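You operate a simulated robot arm through the tools that you are given. There is no shell and no other tool. Be economical: measure what you need, move in short steps, check, and stop when the job is done.

You run a simulated two-armed robot. Do the job below in one go: nothing can be reset, and whatever is moved stays where it is left.

JOB
Wipe up the spill on the table top by the fridge with the purple napkin and put it back.

The check looks at the end state, three seconds after you hand in, the way a careful person would. Anything else that was tipped, shoved, dropped, spilled or broken makes it a failure. Flat cloth is picked up by pressing the open fingertips on it (5 to 10 N) and closing them slowly along it; thin cloth reads only 2 to 8 mm in the jaws.

ROBOT AND FRAMES
Two 7-joint arms with two-finger grippers on one trunk, on a base that drives. Base frame: it is fixed to the floor where the robot stands at the start and does not move with it; the origin is under the middle of the robot, x ahead of it, y to its left, z up; the surface under the hand at the start is at about z = 72. Units: cm, rad, N and s.
The left shoulder is at the start at [6, 12.3, 94.5], the right one opposite. With the tool pointing down near the work surface each hand reaches from about 32 to 78 cm from the robot's upright axis, wherever it stands, measured 20 degrees to its own side. Payload 1.47 kg a hand.
Tool frame (each hand has its own): the origin (TCP) lies between the finger pads and is the grasp point; the fingertips stand 1.6 cm ahead of it; z points along the fingers, y is the line along which they close. The gripper opens to 8.7 cm. The gripper's body begins 5.5 cm behind the TCP.
Orientation is told as [roll, pitch, yaw] about the base's x, y, z axes, in that order, counted from this pose: with the fingers straight down and closing along the base's y, the tool's x points along the base's -x, its y along +y and its z along -z.

CONTROLS
- The arms move only by the tool jog_arm. It takes "left_targets", "right_targets" or both (then of equal length, played together; a hand with none holds still); each is one flat list of numbers, 6 for each row, row after row: the shift along the tool's x, y, z in m, then the turn, a rotation vector about the tool's x, y, z in rad. In form: [dx, dy, dz, wx, wy, wz, dx, dy, dz, wx, wy, wz, ...]. A call has 1 to 10 rows; each row is the pose to reach, as a shift and turn from the pose commanded when the call began, along the tool's axes at that moment. "left_hand" and "right_hand" are, for a hand that has rows, the finger opening in m, from 0 to 0.087, set as the call begins (left out, the last holds). A row lasts 0.2 s, in which the tool goes at most 5 cm and 0.15 rad; a call with a longer step from one row to the next is refused whole, and so is a gripper value outside its range. A pose out of reach is approached as far as the arm can. The call stops where the force on the tool passes 40 N (or 10 N more than at its start, if that is more) or the arm is blocked; 0.2 s more then pass. Each finger travels about 15.3 cm/s and halts on what it meets, pressing with about 28 N; the grip force reading is that of the motor and also rises with nothing between the fingers. The clock runs only during rows and for 0.2 s after the last one: add rows that repeat a pose to give the fingers time. The reply holds the time, the measured pose of the TCP, the force on the tool along the base axes, the opening and the grip force, in the units named above and with some noise, with the torque about the TCP (base axes, N m) and any sound that the robot's microphone picked up, and new pictures: "show" is both (left out), scene, wrist or none (wrist: the cameras of the hands that moved).
- Cameras (640 x 400 px; columns grow to the right, rows downward): "scene" is now at [7.3, -3.96, 149.2]; the picture's right is [-0.52, -0.85, 0.00], its down [-0.68, 0.42, -0.60] and it looks along [0.51, -0.31, -0.80] (base axes); focal length 281 px, centre (320, 200). "left" rides on the left gripper at [7.3, -1.2, -9] in its tool frame; the picture's right is [0.16, 0.99, 0.00], its down [-0.72, 0.12, -0.68] and it looks along [-0.67, 0.11, 0.73] (tool axes); focal length 247 px, centre (320, 200). "right" rides on the right gripper at [7.3, 1.2, -9] in its tool frame; the picture's right is [-0.16, 0.99, 0.00], its down [-0.72, -0.12, -0.68] and it looks along [-0.67, -0.11, 0.73] (tool axes); focal length 247 px, centre (320, 200).
- move_column(by): slides the trunk up (or, below 0, down) by that many cm; the arms and the scene camera ride with it, the base frame stays. It gives what a move gives, with no picture.
- base_move(legs): drives the robot by 1 to 6 legs, each [ahead, left, turn to the left] in cm, cm and rad, along the robot's own axes; the way and the turn of a leg run together, so that a leg with both is an arc; at most 150 cm and 3.142 rad a leg. The arms and the cameras ride along, it lands a little off, and it stops where it bumps. It gives what a move gives, and a new picture of the scene camera.
- pan_tilt(pan, tilt): turns the head with the scene camera to pan (to the left, within 2.094 rad either way) and tilt (down, from -0.506 to 1.204), counted from straight ahead of the robot. It gives what a move gives, and a new picture of the scene camera.
- locate(camera, pixels): for up to 12 pixels [column, row] of the newest picture of that camera ("zoom" is the newest enlarged one), the place [x, y, z] in the base frame of the surface seen there, good to about 0.2 cm. The clock stands still meanwhile.
- zoom(camera, box): a new picture of the part [left, top, right, bottom] of that camera's present view, enlarged. The clock stands still meanwhile.
- job_done(): hands the job in; it is judged then, once.

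Keep the steps short. Do not move on a guess: measure, check each grasp and each placing, and mend mistakes. In all there are 80 turns and 260 pictures (those below and enlarged ones count). Leave the grippers open and the arms clear of the work at the hand-in unless told otherwise, and finish with a single line.

The tools are called after "Call:" by a JSON object that holds its "api" and its "payload". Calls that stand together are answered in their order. jog_arm: Moves the arms, as the interface text tells. Its arguments: {"type":"object","properties":{"left_targets":{"type":"array","items":{"type":"number"}},"left_hand":{"type":"number"},"right_targets":{"type":"array","items":{"type":"number"}},"right_hand":{"type":"number"},"show":{"type":"string","enum":["both","scene","wrist","none"]}},"required":[]} The other tools are called the same way: move_column (by) slides the trunk up or down; base_move (legs) drives the base; pan_tilt (pan, tilt) turns the head that bears the scene camera; locate (camera, pixels) gives the place of the surface under pixels of a picture; zoom (camera, box) takes an enlarged picture of a part of a camera's view; job_done () hands the job in.

At the start:

```text
clock: 0.0
left_tool_pos: [63.0, -0.11, 98.11]
left_tool_rot: [0.001, -0.001, 0.001]
left_contact_force: [0.3, 0.0, 0.6]
left_torque: [0.0, 0.01, 0.01]
left_opening: 8.71
left_grasp_force: 0.1
right_tool_pos: [38.82, -39.7, 94.3]
right_tool_rot: [0.0, -0.001, 0.0]
right_contact_force: [1.0, -0.2, 0.1]
right_torque: [0.03, 0.01, 0.0]
right_opening: 8.71
right_grasp_force: 0.2
trunk travel left (down, up): [-10.0, 13.0]
robot x, y, heading: [-0.22, 0.32, 0.002]
head pan, tilt: [-0.55, 0.929]
```

scene: 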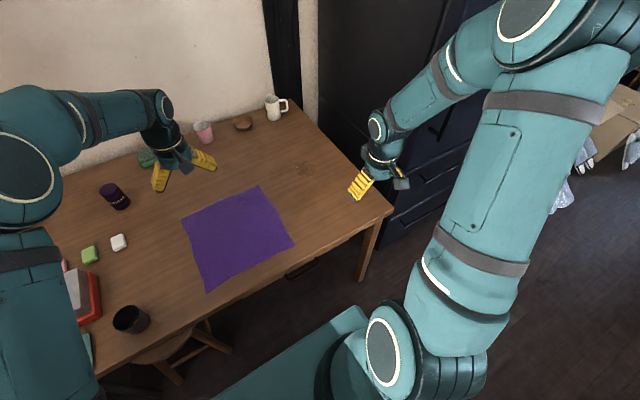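
right: 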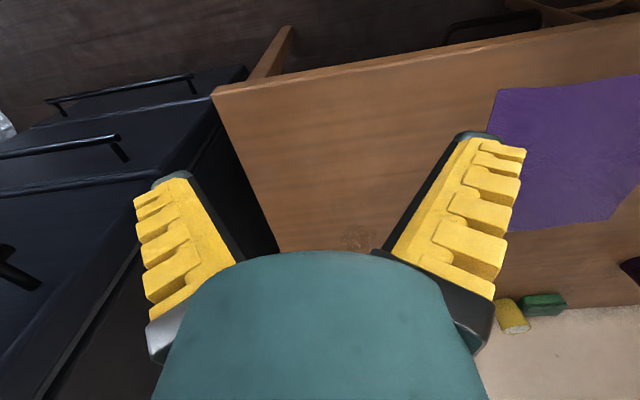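
left: 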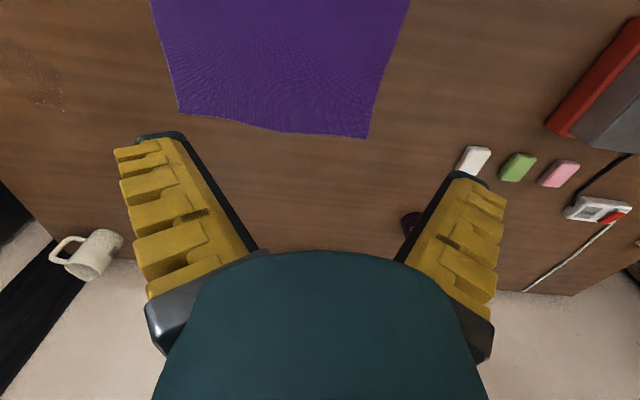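

I see the purple napkin around scene (237,235) and a faint spill near (305,168). I'll enlarge the area and measure both.

Call:
{"api": "zoom", "payload": {"camera": "scene", "box": [170, 80, 400, 300]}}

Call:
{"api": "locate", "payload": {"camera": "scene", "pixels": [[182, 219], [259, 186], [293, 243], [206, 291], [237, 235], [305, 168], [296, 168], [315, 168], [305, 162], [305, 175], [392, 211], [300, 110]]}}

```text
1.82 times, centred on (285, 190) of scene
```

zoom: 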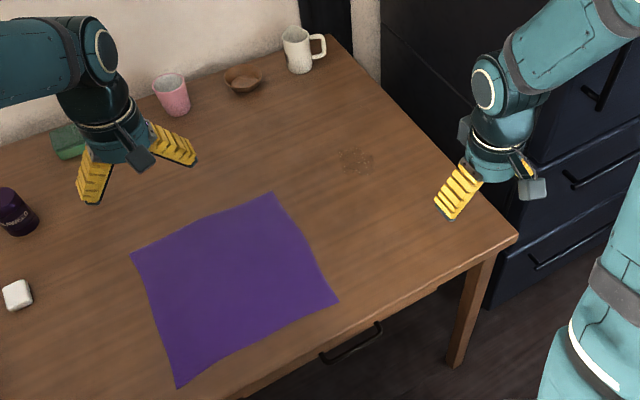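

```text
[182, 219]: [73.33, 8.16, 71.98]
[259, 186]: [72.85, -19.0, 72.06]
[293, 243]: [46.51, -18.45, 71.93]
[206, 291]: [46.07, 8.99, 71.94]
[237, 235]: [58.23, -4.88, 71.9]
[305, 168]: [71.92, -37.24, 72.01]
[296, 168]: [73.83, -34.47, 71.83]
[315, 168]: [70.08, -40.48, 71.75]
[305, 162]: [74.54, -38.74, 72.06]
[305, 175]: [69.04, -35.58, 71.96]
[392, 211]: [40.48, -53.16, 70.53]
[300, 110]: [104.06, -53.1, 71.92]
```

The spill is at about (72,-37), the napkin spans x 46–73, y -19..9. The spill is at the edge of reach, so I'll look at the floor ahead for base clearance.

Call:
{"api": "pan_tilt", "payload": {"pan": 0, "tilt": 1.2}}

Call:
{"api": "zoom", "payload": {"camera": "scene", "box": [0, 0, 640, 400]}}

```text
clock: 1.0
left_tool_pos: [62.94, -0.12, 97.91]
left_tool_rot: [-0.001, 0.0, 0.0]
left_contact_force: [0.5, -0.4, 0.3]
left_torque: [-0.01, 0.02, -0.01]
left_opening: 8.69
left_grasp_force: 0.1
right_tool_pos: [38.77, -39.65, 94.32]
right_tool_rot: [0.0, -0.001, 0.0]
right_contact_force: [0.4, 0.8, 1.2]
right_torque: [-0.02, -0.05, -0.03]
right_opening: 8.7
right_grasp_force: 0.0
trunk travel left (down, up): [-10.0, 13.0]
robot x, y, heading: [-0.01, 0.13, 0.001]
head pan, tilt: [0.0, 1.201]
```

scene: 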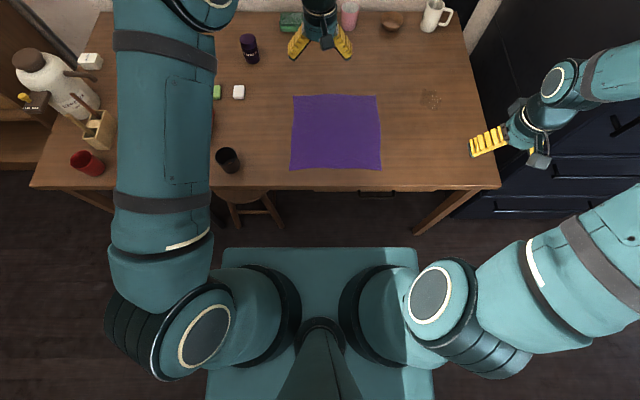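

```text
1.00 times, centred on (320, 200) of scene (not enlarged: the box is as wide or as high as the picture)
```

zoom: 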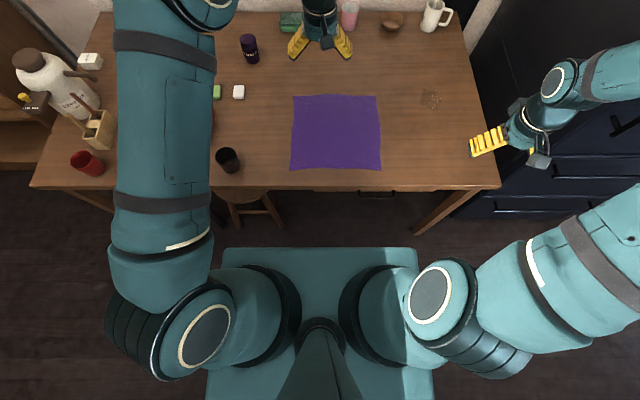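

Good overhead view. I'll measure the base front edge, the table edge, the legs and the objects near the cloth.

Call:
{"api": "locate", "payload": {"camera": "scene", "pixels": [[330, 250], [405, 250], [380, 190], [430, 215], [293, 96], [377, 96], [382, 169], [290, 169], [430, 99], [495, 185], [226, 155], [255, 205]]}}

Call:
{"api": "zoom", "payload": {"camera": "scene", "box": [270, 60, 500, 200]}}

```text
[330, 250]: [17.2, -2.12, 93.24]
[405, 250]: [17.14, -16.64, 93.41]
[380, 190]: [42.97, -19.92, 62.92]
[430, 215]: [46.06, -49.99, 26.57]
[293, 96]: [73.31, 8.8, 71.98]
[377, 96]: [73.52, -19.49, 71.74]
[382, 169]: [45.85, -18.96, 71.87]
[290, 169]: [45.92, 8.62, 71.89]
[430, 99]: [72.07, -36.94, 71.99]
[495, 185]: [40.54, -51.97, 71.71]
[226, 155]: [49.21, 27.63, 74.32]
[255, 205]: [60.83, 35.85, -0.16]
```

```text
2.78 times, centred on (385, 130) of scene
```

zoom: 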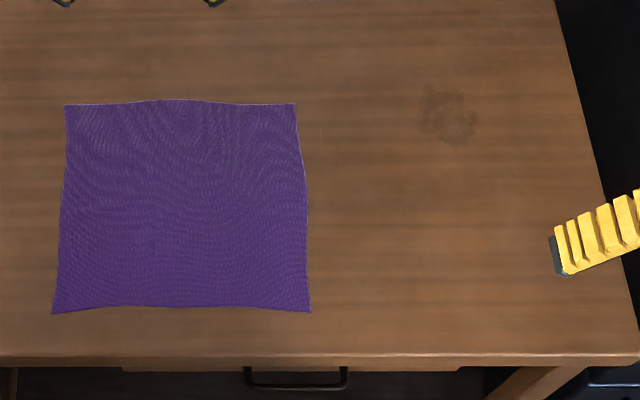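

The base has 23 cm to the table edge. Before moving I'll check the fridge and right-arm clearance.

Call:
{"api": "locate", "payload": {"camera": "scene", "pixels": [[495, 60], [600, 30], [600, 190], [500, 210], [560, 170], [480, 350], [600, 310], [620, 280], [500, 300], [620, 70], [575, 75], [540, 160]]}}

```text
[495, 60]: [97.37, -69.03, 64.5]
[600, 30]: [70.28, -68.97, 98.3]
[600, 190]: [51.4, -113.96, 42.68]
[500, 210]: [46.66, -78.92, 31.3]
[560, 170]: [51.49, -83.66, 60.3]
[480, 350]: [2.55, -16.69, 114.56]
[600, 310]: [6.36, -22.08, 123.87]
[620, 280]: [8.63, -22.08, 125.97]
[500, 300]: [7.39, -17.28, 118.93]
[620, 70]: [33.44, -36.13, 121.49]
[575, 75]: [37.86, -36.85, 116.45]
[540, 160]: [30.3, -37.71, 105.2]
```

The fridge's left side is at y=-69 and the arm stays within y>-45, so it is clear. I'll drive 10 ahead and 6 right.

Call:
{"api": "base_move", "payload": {"legs": [[10, -6, 0]]}}

```text
clock: 2.2
left_tool_pos: [72.79, -6.11, 97.82]
left_tool_rot: [0.0, 0.0, 0.0]
left_contact_force: [0.9, -0.5, -0.4]
left_torque: [0.02, 0.02, 0.0]
left_opening: 8.71
left_grasp_force: 0.0
right_tool_pos: [48.76, -45.68, 94.2]
right_tool_rot: [0.0, 0.002, 0.001]
right_contact_force: [0.3, -0.7, -0.4]
right_torque: [0.0, 0.01, 0.01]
right_opening: 8.7
right_grasp_force: 0.1
trunk travel left (down, up): [-10.0, 13.0]
robot x, y, heading: [9.62, -6.15, 0.002]
head pan, tilt: [0.0, 1.201]
```

scene: 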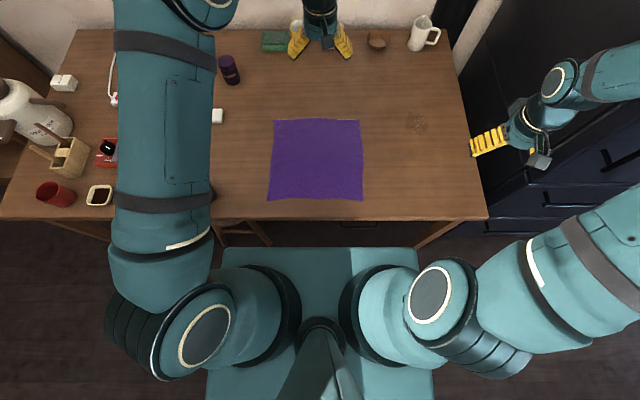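

I'll bring both hands over the far napkin corners, hovering at z≈84: right to (71,-15), left to (71,4.5), with 4 cm opening.

Call:
{"api": "jog_arm", "payload": {"right_targets": [-0.028, 0.038, 0.013, 0, 0, 0, -0.056, 0.077, 0.026, 0, 0, 0, -0.083, 0.115, 0.038, 0, 0, 0, -0.111, 0.153, 0.051, 0, 0, 0, -0.139, 0.192, 0.064, 0, 0, 0, -0.167, 0.23, 0.077, 0, 0, 0, -0.195, 0.268, 0.089, 0, 0, 0, -0.2224, 0.3068, 0.102, 0, 0, 0, -0.2224, 0.3068, 0.102, 0, 0, 0], "left_targets": [0.004, 0.026, 0.034, 0, 0, 0, 0.009, 0.053, 0.069, 0, 0, 0, 0.013, 0.08, 0.103, 0, 0, 0, 0.018, 0.106, 0.138, 0, 0, 0, 0.018, 0.106, 0.138, 0, 0, 0, 0.018, 0.106, 0.138, 0, 0, 0, 0.018, 0.106, 0.138, 0, 0, 0, 0.018, 0.106, 0.138, 0, 0, 0, 0.018, 0.106, 0.138, 0, 0, 0], "left_hand": 0.04, "right_hand": 0.04}}

```text
clock: 4.2
left_tool_pos: [70.94, 4.37, 84.41]
left_tool_rot: [0.001, 0.0, -0.001]
left_contact_force: [0.1, -0.7, 0.1]
left_torque: [-0.02, 0.0, 0.01]
left_opening: 4.58
left_grasp_force: 4.1
right_tool_pos: [71.13, -14.85, 83.95]
right_tool_rot: [-0.001, 0.0, 0.002]
right_contact_force: [-1.2, 0.6, 0.0]
right_torque: [-0.01, 0.0, 0.02]
right_opening: 4.59
right_grasp_force: 4.2
trunk travel left (down, up): [-10.0, 13.0]
robot x, y, heading: [9.61, -5.99, -0.001]
head pan, tilt: [0.0, 1.201]
```

scene: 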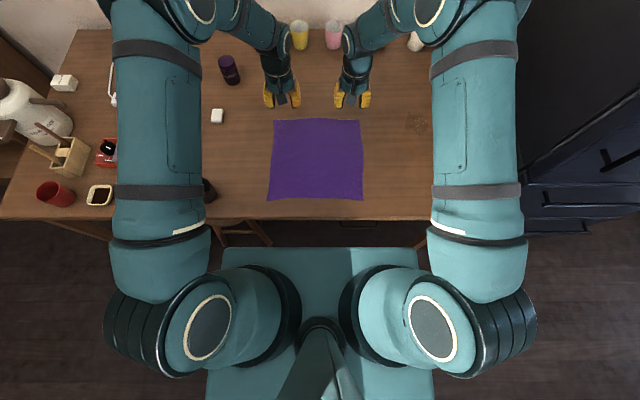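
right: 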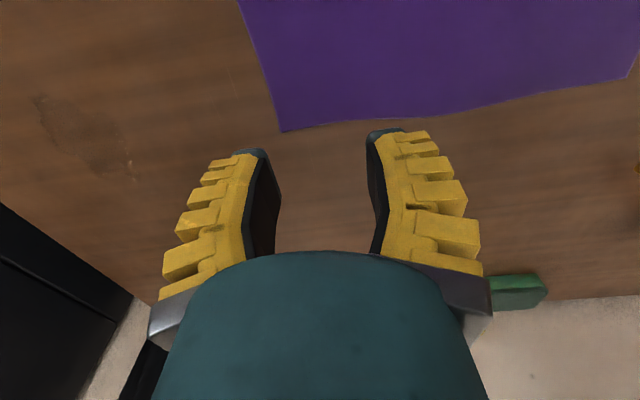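
left: 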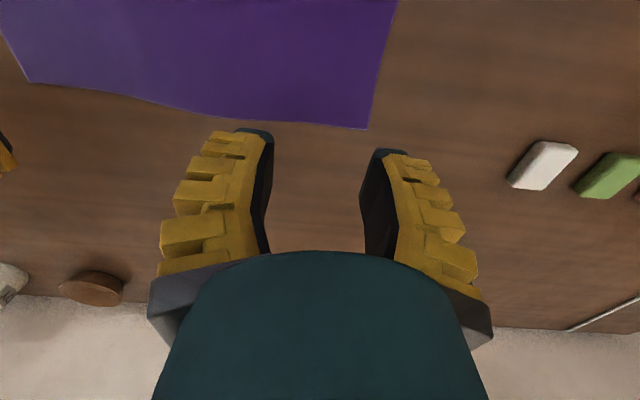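

I'll verify the far corners with the wrist cameras at right (283,131) and left (367,128), and the edge of the spill.

Call:
{"api": "locate", "payload": {"camera": "right", "pixels": [[284, 128], [340, 117], [45, 110], [125, 175], [85, 140], [360, 110]]}}

Call:
{"api": "locate", "payload": {"camera": "left", "pixels": [[366, 125], [300, 115]]}}

```text
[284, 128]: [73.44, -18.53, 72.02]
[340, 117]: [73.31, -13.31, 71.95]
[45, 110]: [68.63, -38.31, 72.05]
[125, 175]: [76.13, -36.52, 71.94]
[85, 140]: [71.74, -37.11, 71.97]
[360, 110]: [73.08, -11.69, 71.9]
```

```text
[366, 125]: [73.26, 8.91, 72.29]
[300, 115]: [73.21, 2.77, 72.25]
```

Corners confirmed. I'll descend both to fingertips about 0.7 cm above the cloth.

Call:
{"api": "jog_arm", "payload": {"right_targets": [0, 0, 0.045, 0, 0, 0, 0, 0, 0.08, 0, 0, 0, 0, 0, 0.096, 0, 0, 0, 0, 0, 0.096, 0, 0, 0, 0, 0, 0.096, 0, 0, 0], "left_targets": [0, 0, 0.045, 0, 0, 0, 0, 0, 0.08, 0, 0, 0, 0, 0, 0.1, 0, 0, 0, 0, 0, 0.1, 0, 0, 0, 0, 0, 0.1, 0, 0, 0], "show": "wrist"}}

```text
clock: 5.4
left_tool_pos: [70.91, 4.51, 74.06]
left_tool_rot: [-0.001, -0.001, 0.002]
left_contact_force: [-1.0, 0.2, 0.0]
left_torque: [0.03, 0.04, 0.01]
left_opening: 4.59
left_grasp_force: 4.3
right_tool_pos: [70.87, -14.91, 74.15]
right_tool_rot: [0.0, 0.0, 0.0]
right_contact_force: [-0.5, -0.6, 0.1]
right_torque: [0.0, 0.02, 0.04]
right_opening: 4.6
right_grasp_force: 4.7
trunk travel left (down, up): [-10.0, 13.0]
robot x, y, heading: [9.99, -5.83, -0.002]
head pan, tilt: [0.0, 1.201]
```

right: 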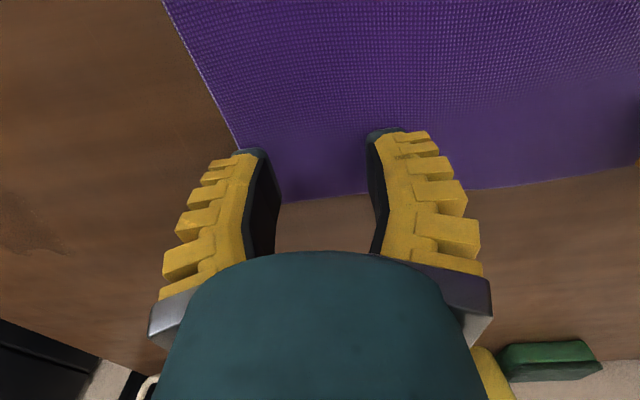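
left: 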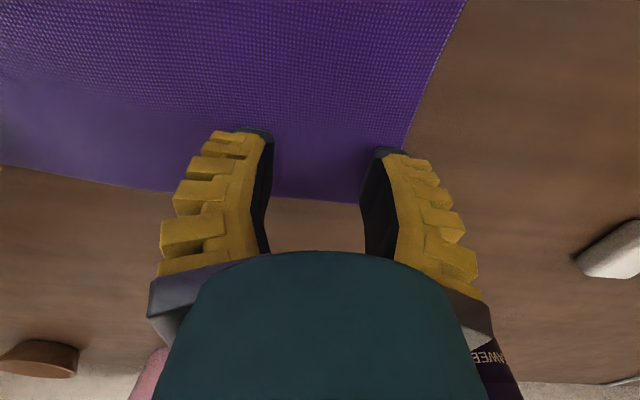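

The right hand's outer finger sits at the edge, so I'll shift both inward a little and press down gently.

Call:
{"api": "jog_arm", "payload": {"right_targets": [0, 0.009, 0, 0, 0, 0, 0, 0.009, 0.003, 0, 0, 0, 0, 0.009, 0.005, 0, 0, 0, 0, 0.009, 0.007, 0, 0, 0, 0, 0.009, 0.007, 0, 0, 0], "left_targets": [0, -0.006, 0, 0, 0, 0, 0, -0.006, 0.003, 0, 0, 0, 0, -0.006, 0.005, 0, 0, 0, 0, -0.006, 0.006, 0, 0, 0, 0, -0.006, 0.006, 0, 0, 0], "show": "none"}}

```text
clock: 6.6
left_tool_pos: [70.83, 3.97, 73.7]
left_tool_rot: [0.001, -0.004, 0.0]
left_contact_force: [0.7, 0.0, 11.1]
left_torque: [0.01, 0.06, -0.01]
left_opening: 3.42
left_grasp_force: 0.0
right_tool_pos: [70.85, -14.05, 73.72]
right_tool_rot: [0.0, -0.001, 0.0]
right_contact_force: [-0.4, -0.1, -0.5]
right_torque: [0.04, 0.0, 0.01]
right_opening: 4.55
right_grasp_force: 4.2
trunk travel left (down, up): [-10.0, 13.0]
robot x, y, heading: [9.71, -6.12, 0.005]
head pan, tilt: [0.0, 1.201]
```

Left presses 11 N and right isn't touching yet. I'll ease left 0.5 mm and lower right 1.5 mm.

Call:
{"api": "jog_arm", "payload": {"right_targets": [0, 0, 0.001, 0, 0, 0, 0, 0, 0.0015, 0, 0, 0, 0, 0, 0.0015, 0, 0, 0], "left_targets": [0, 0, -0.0005, 0, 0, 0, 0, 0, -0.0005, 0, 0, 0, 0, 0, -0.0005, 0, 0, 0], "show": "none"}}

```text
clock: 7.4
left_tool_pos: [70.87, 4.01, 73.67]
left_tool_rot: [0.001, -0.002, -0.001]
left_contact_force: [0.6, -0.6, 10.3]
left_torque: [0.03, -0.01, 0.01]
left_opening: 3.46
left_grasp_force: 0.9
right_tool_pos: [70.81, -14.06, 73.62]
right_tool_rot: [0.0, 0.0, 0.0]
right_contact_force: [-0.3, 0.4, 1.2]
right_torque: [-0.05, 0.02, 0.02]
right_opening: 4.34
right_grasp_force: 4.0
trunk travel left (down, up): [-10.0, 13.0]
robot x, y, heading: [9.9, -5.65, -0.004]
head pan, tilt: [0.0, 1.201]
```

Right is just touching. I'll lower right another 0.8 mm and ease left another 0.4 mm.

Call:
{"api": "jog_arm", "payload": {"right_targets": [0, 0, 0.0008, 0, 0, 0, 0, 0, 0.0008, 0, 0, 0], "left_targets": [0, 0, -0.0004, 0, 0, 0, 0, 0, -0.0004, 0, 0, 0], "show": "none"}}

```text
clock: 8.0
left_tool_pos: [70.74, 3.97, 73.64]
left_tool_rot: [0.0, 0.001, 0.001]
left_contact_force: [-1.5, 0.3, 8.5]
left_torque: [0.05, 0.02, 0.01]
left_opening: 4.17
left_grasp_force: 7.9
right_tool_pos: [70.95, -14.08, 73.62]
right_tool_rot: [0.0, 0.0, 0.0]
right_contact_force: [-0.5, -1.2, 9.2]
right_torque: [-0.03, 0.03, 0.0]
right_opening: 4.42
right_grasp_force: 3.2
trunk travel left (down, up): [-10.0, 13.0]
robot x, y, heading: [10.01, -6.2, 0.002]
head pan, tilt: [0.0, 1.201]
```

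Both press about 9 N. Now I'll close slowly, step by step.

Call:
{"api": "jog_arm", "payload": {"right_targets": [0, 0, 0, 0, 0, 0, 0, 0, 0, 0, 0, 0], "left_targets": [0, 0, 0, 0, 0, 0, 0, 0, 0, 0, 0, 0], "left_hand": 0.03, "right_hand": 0.03, "show": "none"}}

Call:
{"api": "jog_arm", "payload": {"right_targets": [0, 0, 0, 0, 0, 0, 0, 0, 0, 0, 0, 0], "left_targets": [0, 0, 0, 0, 0, 0, 0, 0, 0, 0, 0, 0], "left_hand": 0.022, "right_hand": 0.022, "show": "wrist"}}

```text
clock: 8.6
left_tool_pos: [70.74, 4.0, 73.57]
left_tool_rot: [0.0, -0.002, -0.001]
left_contact_force: [0.4, 0.0, 3.7]
left_torque: [0.0, 0.02, -0.01]
left_opening: 3.33
left_grasp_force: 3.2
right_tool_pos: [70.89, -14.08, 73.62]
right_tool_rot: [-0.001, -0.002, 0.0]
right_contact_force: [0.6, -0.2, 15.3]
right_torque: [0.01, 0.01, 0.0]
right_opening: 3.27
right_grasp_force: 7.9
trunk travel left (down, up): [-10.0, 13.0]
robot x, y, heading: [9.62, -6.2, 0.004]
head pan, tilt: [0.0, 1.201]
```

```text
clock: 9.2
left_tool_pos: [70.93, 3.96, 73.66]
left_tool_rot: [-0.001, 0.001, -0.001]
left_contact_force: [-0.5, -0.1, 5.1]
left_torque: [0.02, -0.01, 0.02]
left_opening: 2.54
left_grasp_force: 3.9
right_tool_pos: [70.72, -14.03, 73.58]
right_tool_rot: [0.002, 0.001, -0.001]
right_contact_force: [-0.2, -0.2, 10.8]
right_torque: [0.0, 0.0, 0.0]
right_opening: 2.64
right_grasp_force: 3.0
trunk travel left (down, up): [-10.0, 13.0]
robot x, y, heading: [9.62, -5.84, -0.002]
head pan, tilt: [0.0, 1.201]
```

right: 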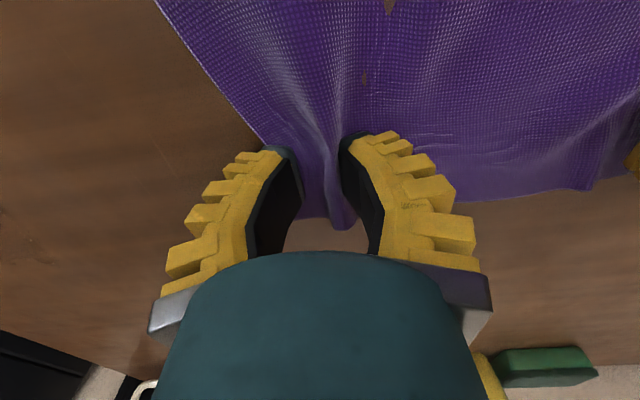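
left: 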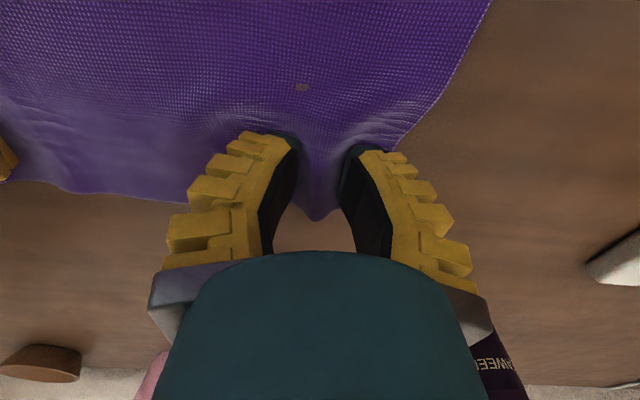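

Ridges are forming in both jaws, so I'll keep closing.

Call:
{"api": "jog_arm", "payload": {"right_targets": [0, 0, 0, 0, 0, 0, 0, 0, 0, 0, 0, 0], "left_targets": [0, 0, 0, 0, 0, 0, 0, 0, 0, 0, 0, 0], "left_hand": 0.012, "right_hand": 0.012, "show": "none"}}

Call:
{"api": "jog_arm", "payload": {"right_targets": [0, 0, 0, 0, 0, 0, 0, 0, 0, 0, 0, 0, 0, 0, 0, 0, 0, 0], "left_targets": [0, 0, 0, 0, 0, 0, 0, 0, 0, 0, 0, 0, 0, 0, 0, 0, 0, 0], "left_hand": 0.0, "right_hand": 0.0, "show": "wrist"}}

```text
clock: 9.8
left_tool_pos: [70.81, 4.01, 73.73]
left_tool_rot: [0.001, 0.001, -0.001]
left_contact_force: [-1.1, 0.0, -0.1]
left_torque: [0.0, 0.0, -0.01]
left_opening: 1.37
left_grasp_force: 8.0
right_tool_pos: [70.84, -13.99, 73.62]
right_tool_rot: [0.0, 0.001, 0.0]
right_contact_force: [0.4, 0.3, 3.7]
right_torque: [0.02, 0.03, -0.01]
right_opening: 1.42
right_grasp_force: 7.3
trunk travel left (down, up): [-10.0, 13.0]
robot x, y, heading: [9.52, -6.3, -0.003]
head pan, tilt: [0.0, 1.201]
```

```text
clock: 10.6
left_tool_pos: [70.81, 4.0, 73.63]
left_tool_rot: [0.0, 0.001, -0.002]
left_contact_force: [-0.4, -0.5, 0.4]
left_torque: [-0.03, 0.0, -0.01]
left_opening: 0.01
left_grasp_force: 28.2
right_tool_pos: [70.86, -13.94, 73.6]
right_tool_rot: [0.0, -0.001, 0.001]
right_contact_force: [0.2, -0.1, 6.3]
right_torque: [-0.01, -0.03, -0.05]
right_opening: 0.0
right_grasp_force: 30.0
trunk travel left (down, up): [-10.0, 13.0]
robot x, y, heading: [9.71, -6.1, 0.008]
head pan, tilt: [0.0, 1.201]
```

right: 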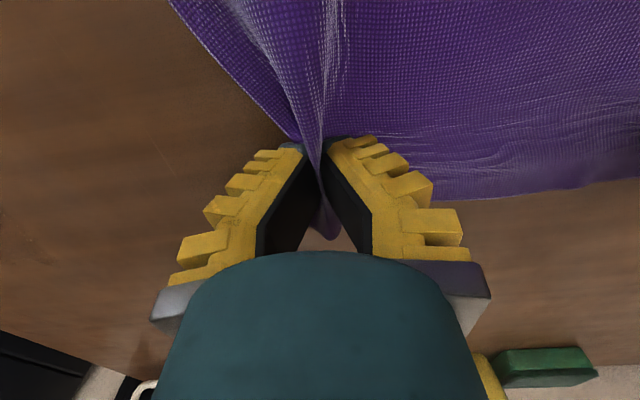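
left: 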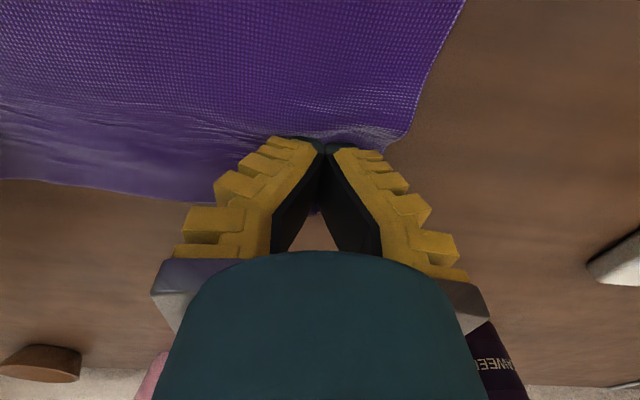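

The left slipped off (force went to 0), and right reads 0.0 but a ridge is visible. I'll lift both 2 cm to see, keeping the jaws as they are.

Call:
{"api": "jog_arm", "payload": {"right_targets": [0, 0, -0.01, 0, 0, 0, 0, 0, -0.02, 0, 0, 0, 0, 0, -0.02, 0, 0, 0], "left_targets": [0, 0, -0.01, 0, 0, 0, 0, 0, -0.02, 0, 0, 0, 0, 0, -0.02, 0, 0, 0], "show": "wrist"}}

```text
clock: 11.4
left_tool_pos: [70.89, 4.05, 75.64]
left_tool_rot: [0.001, 0.0, 0.001]
left_contact_force: [0.5, -0.4, -0.5]
left_torque: [0.01, 0.0, 0.01]
left_opening: 0.0
left_grasp_force: 27.6
right_tool_pos: [70.83, -14.05, 75.57]
right_tool_rot: [-0.001, 0.0, -0.001]
right_contact_force: [0.4, -0.3, 0.2]
right_torque: [0.0, 0.0, 0.02]
right_opening: 0.0
right_grasp_force: 19.5
trunk travel left (down, up): [-10.0, 13.0]
robot x, y, heading: [10.04, -6.1, -0.001]
head pan, tilt: [0.0, 1.201]
```

right: 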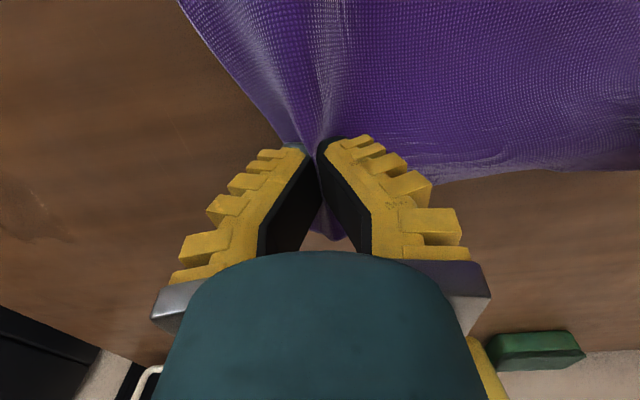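
left: 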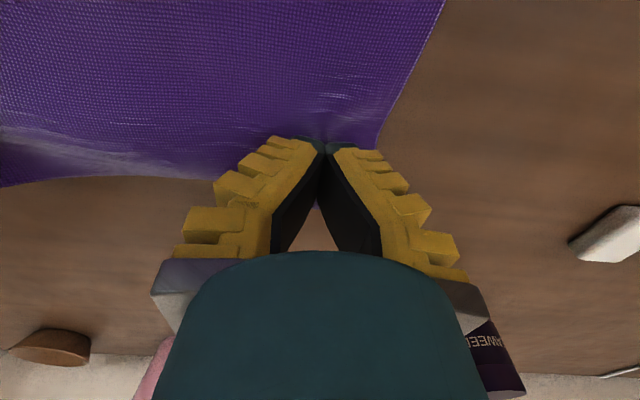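

The result is ambiguous, so I'll lift both another 5 cm to check whether the cloth follows.

Call:
{"api": "jog_arm", "payload": {"right_targets": [0, 0, -0.025, 0, 0, 0, 0, 0, -0.05, 0, 0, 0, 0, 0, -0.05, 0, 0, 0], "left_targets": [0, 0, -0.025, 0, 0, 0, 0, 0, -0.05, 0, 0, 0, 0, 0, -0.05, 0, 0, 0]}}

```text
clock: 12.2
left_tool_pos: [70.95, 3.89, 80.75]
left_tool_rot: [0.0, 0.001, -0.003]
left_contact_force: [0.1, 0.4, 0.0]
left_torque: [0.0, 0.01, 0.02]
left_opening: 0.02
left_grasp_force: 28.2
right_tool_pos: [70.79, -13.97, 80.54]
right_tool_rot: [0.001, 0.0, 0.0]
right_contact_force: [0.3, -0.2, 0.6]
right_torque: [0.0, 0.01, 0.01]
right_opening: 0.01
right_grasp_force: 27.7
trunk travel left (down, up): [-10.0, 13.0]
robot x, y, heading: [9.65, -6.15, 0.0]
head pan, tilt: [0.0, 1.201]
```

scene: 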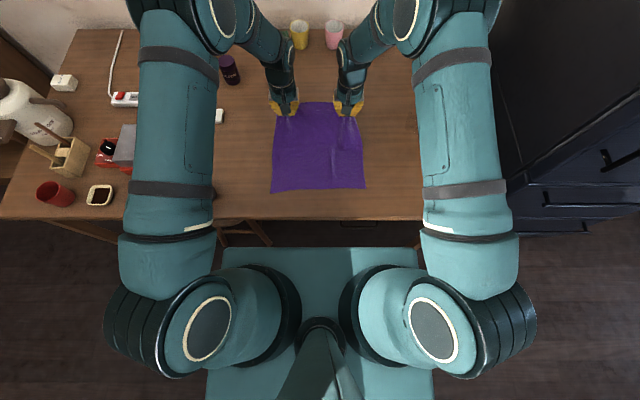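
right: 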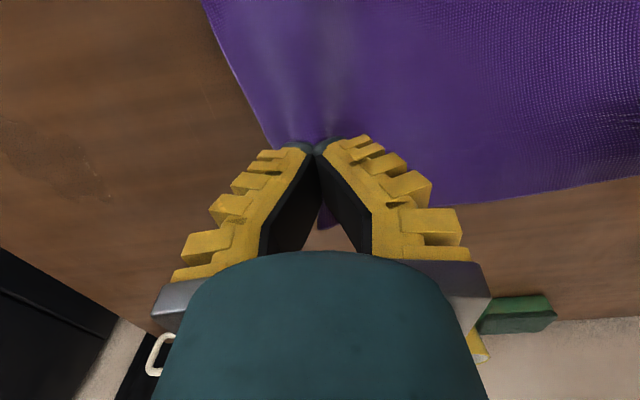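
left: 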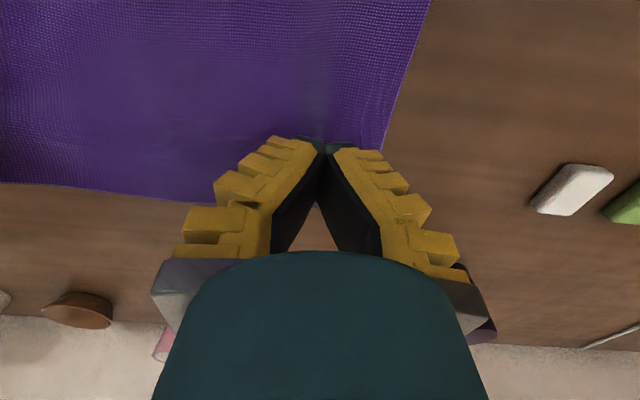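

Call:
{"api": "zoom", "payload": {"camera": "scene", "box": [240, 60, 400, 210]}}

Call:
{"api": "locate", "payload": {"camera": "scene", "pixels": [[281, 110], [300, 104], [320, 104], [342, 112], [356, 120], [276, 120], [320, 120], [365, 187], [272, 191], [320, 188]]}}

```text
2.67 times, centred on (320, 135) of scene
```

zoom: 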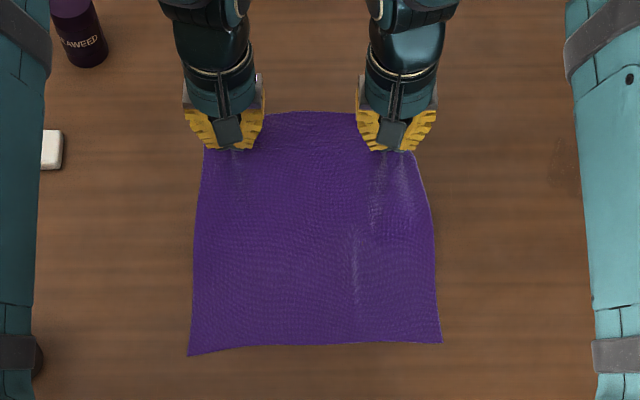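

```text
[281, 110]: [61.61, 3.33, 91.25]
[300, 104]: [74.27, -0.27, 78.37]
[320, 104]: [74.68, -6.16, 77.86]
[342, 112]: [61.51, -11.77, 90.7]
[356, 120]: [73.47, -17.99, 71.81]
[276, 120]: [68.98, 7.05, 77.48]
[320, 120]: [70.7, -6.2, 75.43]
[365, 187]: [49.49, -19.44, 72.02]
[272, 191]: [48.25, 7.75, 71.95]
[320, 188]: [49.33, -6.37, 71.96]
```

Both hands hold: the edge between them is at z≈78. Now I'll lift further and carry the cloth 23 cm toward the spill (-y).

Call:
{"api": "jog_arm", "payload": {"right_targets": [0.02, 0, -0.03, 0, 0, 0, 0.04, 0, -0.06, 0, 0, 0, 0.06, 0, -0.09, 0, 0, 0, 0.06, 0, -0.12, 0, 0, 0, 0.06, -0.04, -0.14, 0, 0, 0, 0.06, -0.08, -0.14, 0, 0, 0, 0.06, -0.12, -0.14, 0, 0, 0, 0.06, -0.16, -0.14, 0, 0, 0, 0.06, -0.2, -0.14, 0, 0, 0, 0.06, -0.23, -0.14, 0, 0, 0], "left_targets": [0.02, 0, -0.03, 0, 0, 0, 0.04, 0, -0.06, 0, 0, 0, 0.06, 0, -0.09, 0, 0, 0, 0.06, 0, -0.12, 0, 0, 0, 0.06, -0.04, -0.14, 0, 0, 0, 0.06, -0.08, -0.14, 0, 0, 0, 0.06, -0.12, -0.14, 0, 0, 0, 0.06, -0.16, -0.14, 0, 0, 0, 0.06, -0.2, -0.14, 0, 0, 0, 0.06, -0.23, -0.14, 0, 0, 0]}}

```text
clock: 14.4
left_tool_pos: [64.72, -19.2, 94.7]
left_tool_rot: [-0.002, 0.0, 0.0]
left_contact_force: [-0.4, 0.0, -0.3]
left_torque: [0.01, 0.04, -0.01]
left_opening: 0.0
left_grasp_force: 28.2
right_tool_pos: [64.76, -36.99, 94.34]
right_tool_rot: [0.0, -0.001, 0.0]
right_contact_force: [0.0, 0.0, -0.2]
right_torque: [0.01, 0.0, 0.02]
right_opening: 0.01
right_grasp_force: 26.9
trunk travel left (down, up): [-10.0, 13.0]
robot x, y, heading: [9.63, -5.97, -0.0]
head pan, tilt: [0.0, 1.201]
```

scene: 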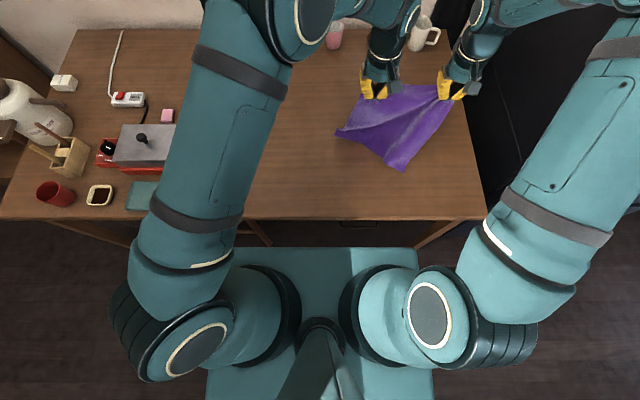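
right: 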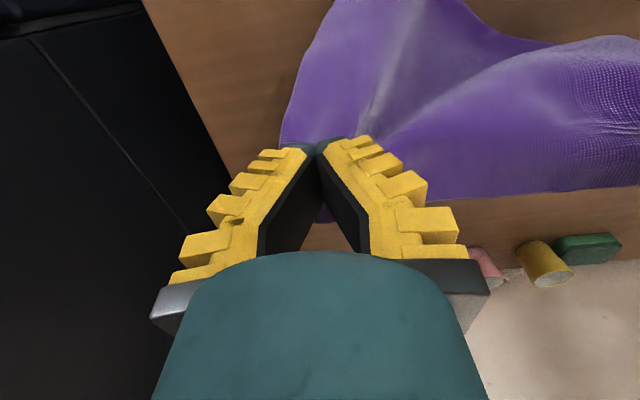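
left: 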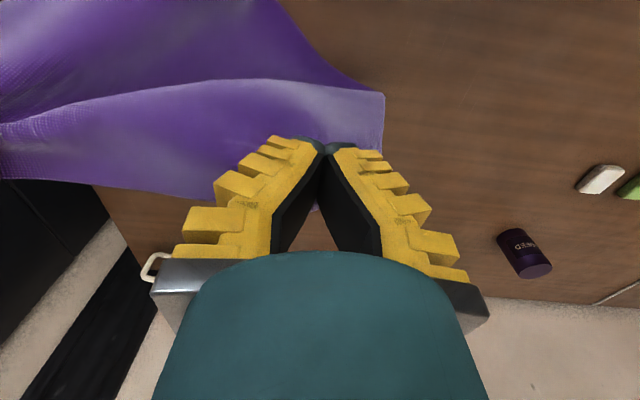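

Cloth is held well. Now I'll lower it while moving +x to about x=77, z≈75, just past the spill's far side.

Call:
{"api": "jog_arm", "payload": {"right_targets": [-0.015, 0, 0.03, 0, 0, 0, -0.03, 0, 0.06, 0, 0, 0, -0.05, 0, 0.09, 0, 0, 0, -0.07, 0, 0.12, 0, 0, 0, -0.09, 0, 0.15, 0, 0, 0, -0.11, 0, 0.175, 0, 0, 0, -0.12, 0, 0.19, 0, 0, 0, -0.12, 0, 0.19, 0, 0, 0], "left_targets": [-0.015, 0, 0.03, 0, 0, 0, -0.03, 0, 0.06, 0, 0, 0, -0.05, 0, 0.09, 0, 0, 0, -0.07, 0, 0.12, 0, 0, 0, -0.09, 0, 0.15, 0, 0, 0, -0.11, 0, 0.175, 0, 0, 0, -0.12, 0, 0.19, 0, 0, 0, -0.12, 0, 0.19, 0, 0, 0]}}

```text
clock: 16.2
left_tool_pos: [76.97, -19.07, 75.67]
left_tool_rot: [0.002, -0.001, 0.001]
left_contact_force: [0.3, 0.5, 1.6]
left_torque: [-0.02, 0.01, -0.01]
left_opening: 0.0
left_grasp_force: 27.9
right_tool_pos: [76.75, -36.97, 75.54]
right_tool_rot: [0.0, 0.0, -0.001]
right_contact_force: [-0.4, 0.5, -0.1]
right_torque: [0.0, 0.03, -0.01]
right_opening: 0.0
right_grasp_force: 23.2
trunk travel left (down, up): [-10.0, 13.0]
robot x, y, heading: [9.36, -6.06, 0.001]
head pan, tilt: [0.0, 1.201]
```

scene: 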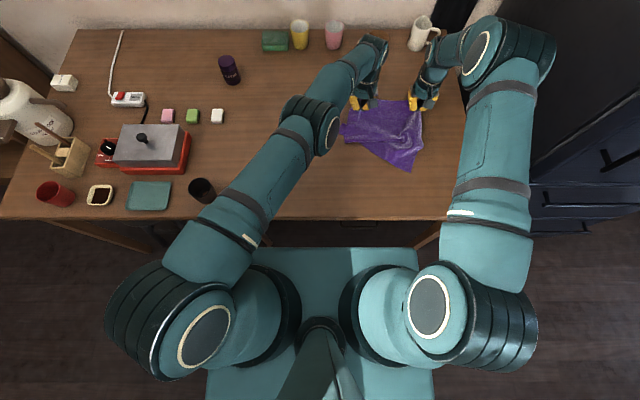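
right: 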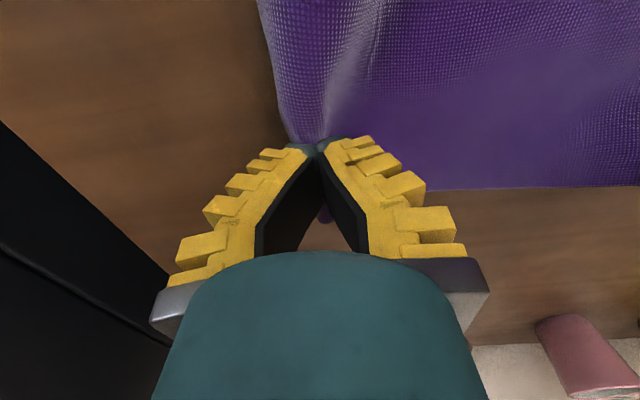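
left: 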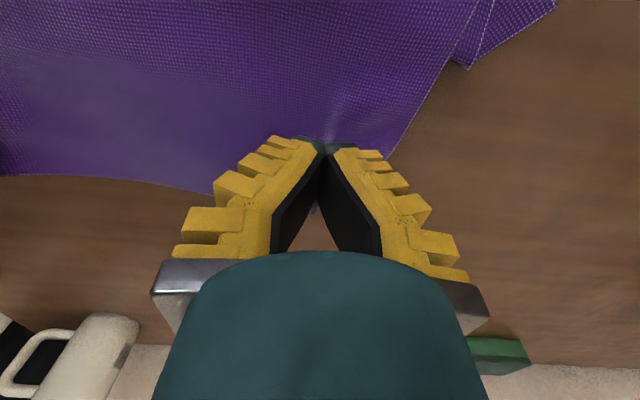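

The cloth now covers the spill. I'll lower the right hand to press lightly at the far side of the spill, with left following part way.

Call:
{"api": "jog_arm", "payload": {"right_targets": [0, 0, 0.012, 0, 0, 0, 0, 0, 0.016, 0, 0, 0, 0, 0, 0.018, 0, 0, 0, 0, 0, 0.018, 0, 0, 0], "left_targets": [0, 0, 0.008, 0, 0, 0, 0, 0, 0.011, 0, 0, 0, 0, 0, 0.011, 0, 0, 0, 0, 0, 0.011, 0, 0, 0], "show": "none"}}

```text
clock: 17.2
left_tool_pos: [76.84, -19.03, 74.61]
left_tool_rot: [0.0, 0.0, -0.001]
left_contact_force: [0.8, 1.2, -0.3]
left_torque: [-0.02, 0.0, -0.01]
left_opening: 0.0
left_grasp_force: 27.6
right_tool_pos: [76.74, -37.05, 73.85]
right_tool_rot: [0.0, 0.0, 0.001]
right_contact_force: [-0.2, 0.7, -0.2]
right_torque: [-0.02, 0.02, 0.03]
right_opening: 0.01
right_grasp_force: 29.6
trunk travel left (down, up): [-10.0, 13.0]
robot x, y, heading: [9.9, -5.87, 0.001]
head pan, tilt: [0.0, 1.201]
```

Call:
{"api": "jog_arm", "payload": {"right_targets": [0, 0, 0.0015, 0, 0, 0, 0, 0, 0.0025, 0, 0, 0, 0, 0, 0.0025, 0, 0, 0], "show": "none"}}

```text
clock: 18.0
left_tool_pos: [76.9, -19.0, 74.71]
left_tool_rot: [-0.002, -0.002, 0.0]
left_contact_force: [0.3, 0.2, -0.4]
left_torque: [0.03, 0.0, 0.01]
left_opening: 0.0
left_grasp_force: 27.6
right_tool_pos: [76.81, -37.06, 73.62]
right_tool_rot: [0.0, -0.002, -0.001]
right_contact_force: [-0.3, 3.3, 12.1]
right_torque: [0.31, -0.02, -0.02]
right_opening: 0.0
right_grasp_force: 29.1
trunk travel left (down, up): [-10.0, 13.0]
robot x, y, heading: [9.77, -6.12, -0.004]
head pan, tilt: [0.0, 1.201]
```

Pressing at 12 N. I'll wipe with strokes along x: back to x≈67 at y=-37, then forward at y≈-39, with left moving in parallel.

Call:
{"api": "jog_arm", "payload": {"right_targets": [0.025, 0, 0, 0, 0, 0, 0.05, 0, 0, 0, 0, 0, 0.075, 0, 0, 0, 0, 0, 0.1, 0, 0, 0, 0, 0, 0.1, -0.02, 0, 0, 0, 0, 0.075, -0.02, 0, 0, 0, 0, 0.05, -0.02, 0, 0, 0, 0, 0.025, -0.02, 0, 0, 0, 0, 0, -0.02, 0, 0, 0, 0], "left_targets": [0.025, 0, 0, 0, 0, 0, 0.05, 0, 0, 0, 0, 0, 0.075, 0, 0, 0, 0, 0, 0.1, 0, 0, 0, 0, 0, 0.1, -0.02, 0, 0, 0, 0, 0.075, -0.02, 0, 0, 0, 0, 0.05, -0.02, 0, 0, 0, 0, 0.025, -0.02, 0, 0, 0, 0, 0, -0.02, 0, 0, 0, 0], "show": "wrist"}}

```text
clock: 20.0
left_tool_pos: [75.47, -21.04, 74.57]
left_tool_rot: [0.001, 0.0, 0.0]
left_contact_force: [-0.7, 0.0, -0.6]
left_torque: [-0.03, -0.03, -0.01]
left_opening: 0.0
left_grasp_force: 28.5
left hand out of reach, approached as far as the arm can: row 1, 2, 3, 4, 5, 6, 7, 8, 9
right_tool_pos: [76.92, -38.96, 73.54]
right_tool_rot: [-0.001, -0.001, -0.001]
right_contact_force: [-3.4, -0.3, 11.6]
right_torque: [0.1, 0.07, 0.02]
right_opening: 0.0
right_grasp_force: 28.4
trunk travel left (down, up): [-10.0, 13.0]
robot x, y, heading: [9.61, -6.05, -0.001]
head pan, tilt: [0.0, 1.201]
```

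right: 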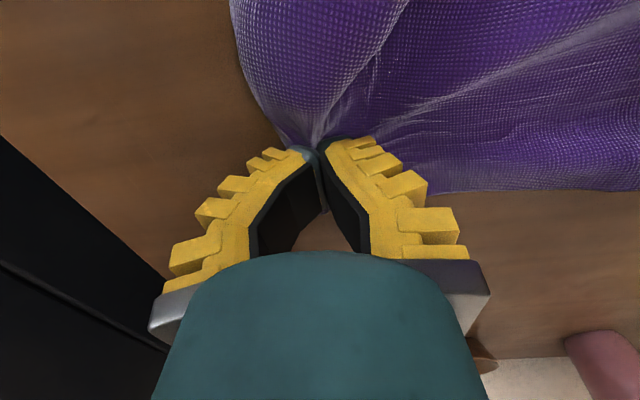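
left: 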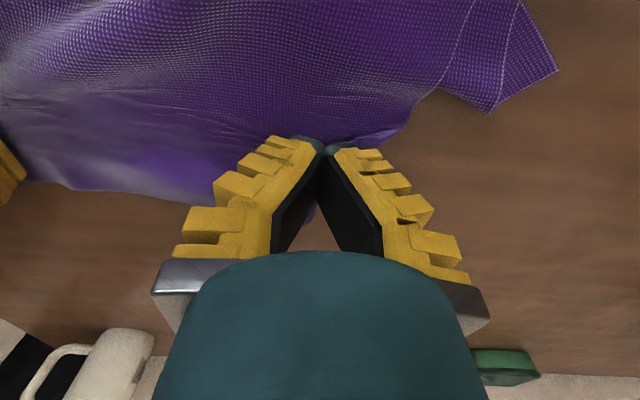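

Left is at its reach limit, so I'll hold it 2 cm nearer. I'll continue wiping with strokes at y≈-41, -35 and -33.

Call:
{"api": "jog_arm", "payload": {"right_targets": [0.02, -0.02, 0, 0, 0, 0, 0.06, -0.02, 0, 0, 0, 0, 0.1, -0.02, 0, 0, 0, 0, 0.1, 0.02, 0, 0, 0, 0, 0.1, 0.04, 0, 0, 0, 0, 0.06, 0.04, 0, 0, 0, 0, 0.02, 0.04, 0, 0, 0, 0, 0.02, 0.06, 0, 0, 0, 0, 0.06, 0.06, 0, 0, 0, 0, 0.1, 0.06, 0, 0, 0, 0], "left_targets": [0.03, -0.01, 0, 0, 0, 0, 0.06, -0.01, 0, 0, 0, 0, 0.1, -0.01, 0, 0, 0, 0, 0.1, 0.02, 0, 0, 0, 0, 0.1, 0.04, 0, 0, 0, 0, 0.07, 0.04, 0, 0, 0, 0, 0.03, 0.04, 0, 0, 0, 0, 0.03, 0.06, 0, 0, 0, 0, 0.06, 0.06, 0, 0, 0, 0, 0.1, 0.06, 0, 0, 0, 0]}}

```text
clock: 21.0
left_tool_pos: [72.6, -25.64, 73.53]
left_tool_rot: [-0.013, -0.017, -0.002]
left_contact_force: [-0.2, 0.8, 14.9]
left_torque: [-0.04, 0.05, 0.0]
left_opening: 0.03
left_grasp_force: 28.4
left hand out of reach, approached as far as the arm can: row 1, 2, 3, 4
right_tool_pos: [66.75, -38.58, 73.57]
right_tool_rot: [-0.003, 0.001, -0.001]
right_contact_force: [-4.4, 3.6, 14.5]
right_torque: [0.19, 0.05, 0.03]
right_opening: 0.01
right_grasp_force: 28.0
trunk travel left (down, up): [-10.0, 13.0]
robot x, y, heading: [9.98, -5.8, 0.002]
head pan, tilt: [0.0, 1.201]
stopped in row 4 (left hand): the force on the tool passed its limit at 51 N (the readings are from after the stop); the commanded pose is now the measured one
```

scene: 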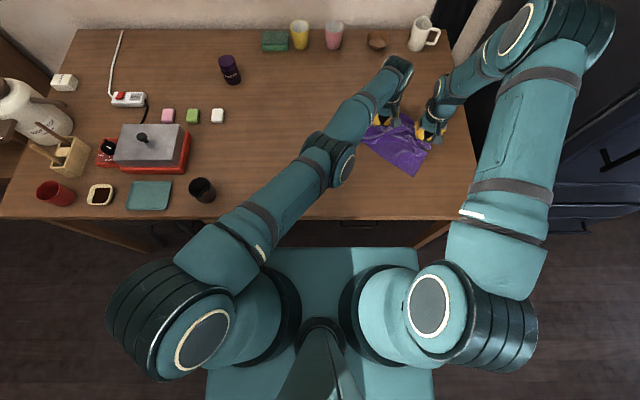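
right: 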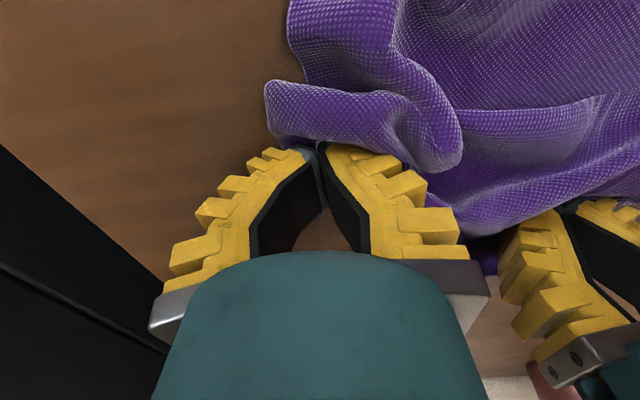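
left: 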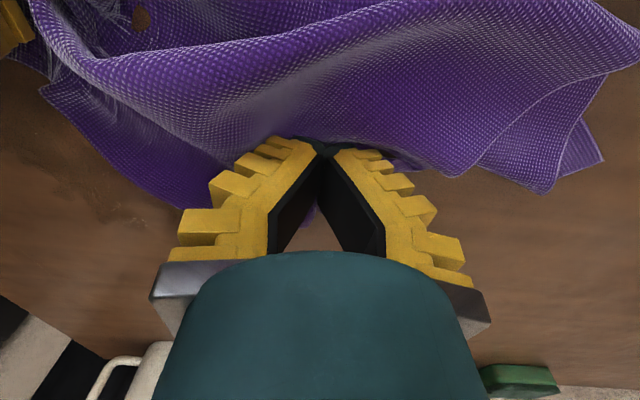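

Left drifted into the table. I'll raise both a little and move left back out, then look at the stain (left view about (90,160)).

Call:
{"api": "jog_arm", "payload": {"left_targets": [0, 0, -0.015, 0, 0, 0, 0.01, 0.03, -0.03, 0, 0, 0, 0.02, 0.06, -0.06, 0, 0, 0, 0.02, 0.06, -0.1, 0, 0, 0, 0.02, 0.06, -0.1, 0, 0, 0], "right_targets": [0, 0, -0.015, 0, 0, 0, 0.01, 0, -0.03, 0, 0, 0, 0.02, 0, -0.06, 0, 0, 0, 0.02, 0, -0.1, 0, 0, 0, 0.02, 0, -0.1, 0, 0, 0]}}

```text
clock: 22.2
left_tool_pos: [76.26, -22.87, 81.69]
left_tool_rot: [-0.008, -0.008, -0.005]
left_contact_force: [-5.0, -4.8, 0.9]
left_torque: [-0.07, 0.04, -0.16]
left_opening: 0.0
left_grasp_force: 28.3
left hand out of reach, approached as far as the arm can: row 1, 2, 3, 4, 5
right_tool_pos: [64.81, -38.61, 83.38]
right_tool_rot: [-0.001, 0.004, 0.0]
right_contact_force: [4.8, 6.8, -1.2]
right_torque: [0.05, -0.06, 0.04]
right_opening: 0.03
right_grasp_force: 27.2
trunk travel left (down, up): [-10.0, 13.0]
robot x, y, heading: [9.82, -6.08, -0.004]
head pan, tilt: [0.0, 1.201]
```

scene: 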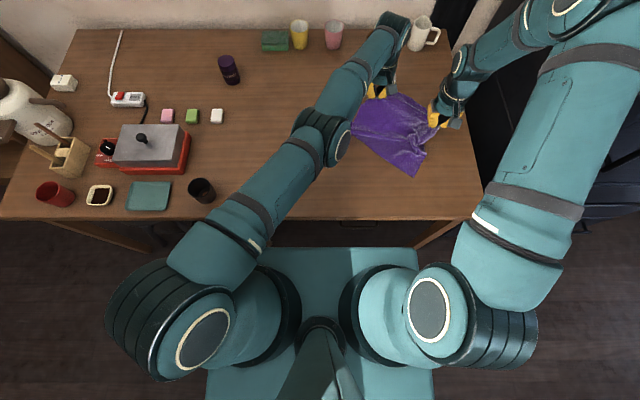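
right: 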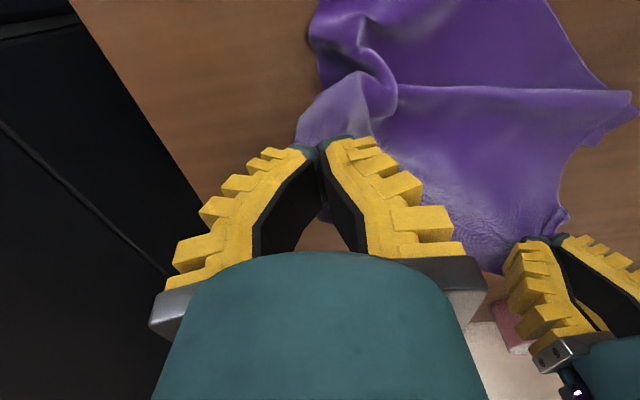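
left: 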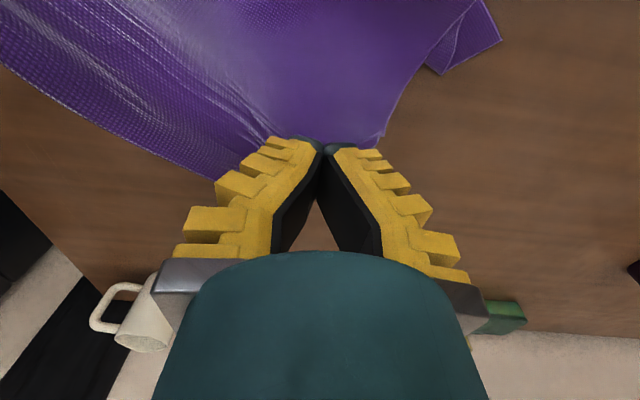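

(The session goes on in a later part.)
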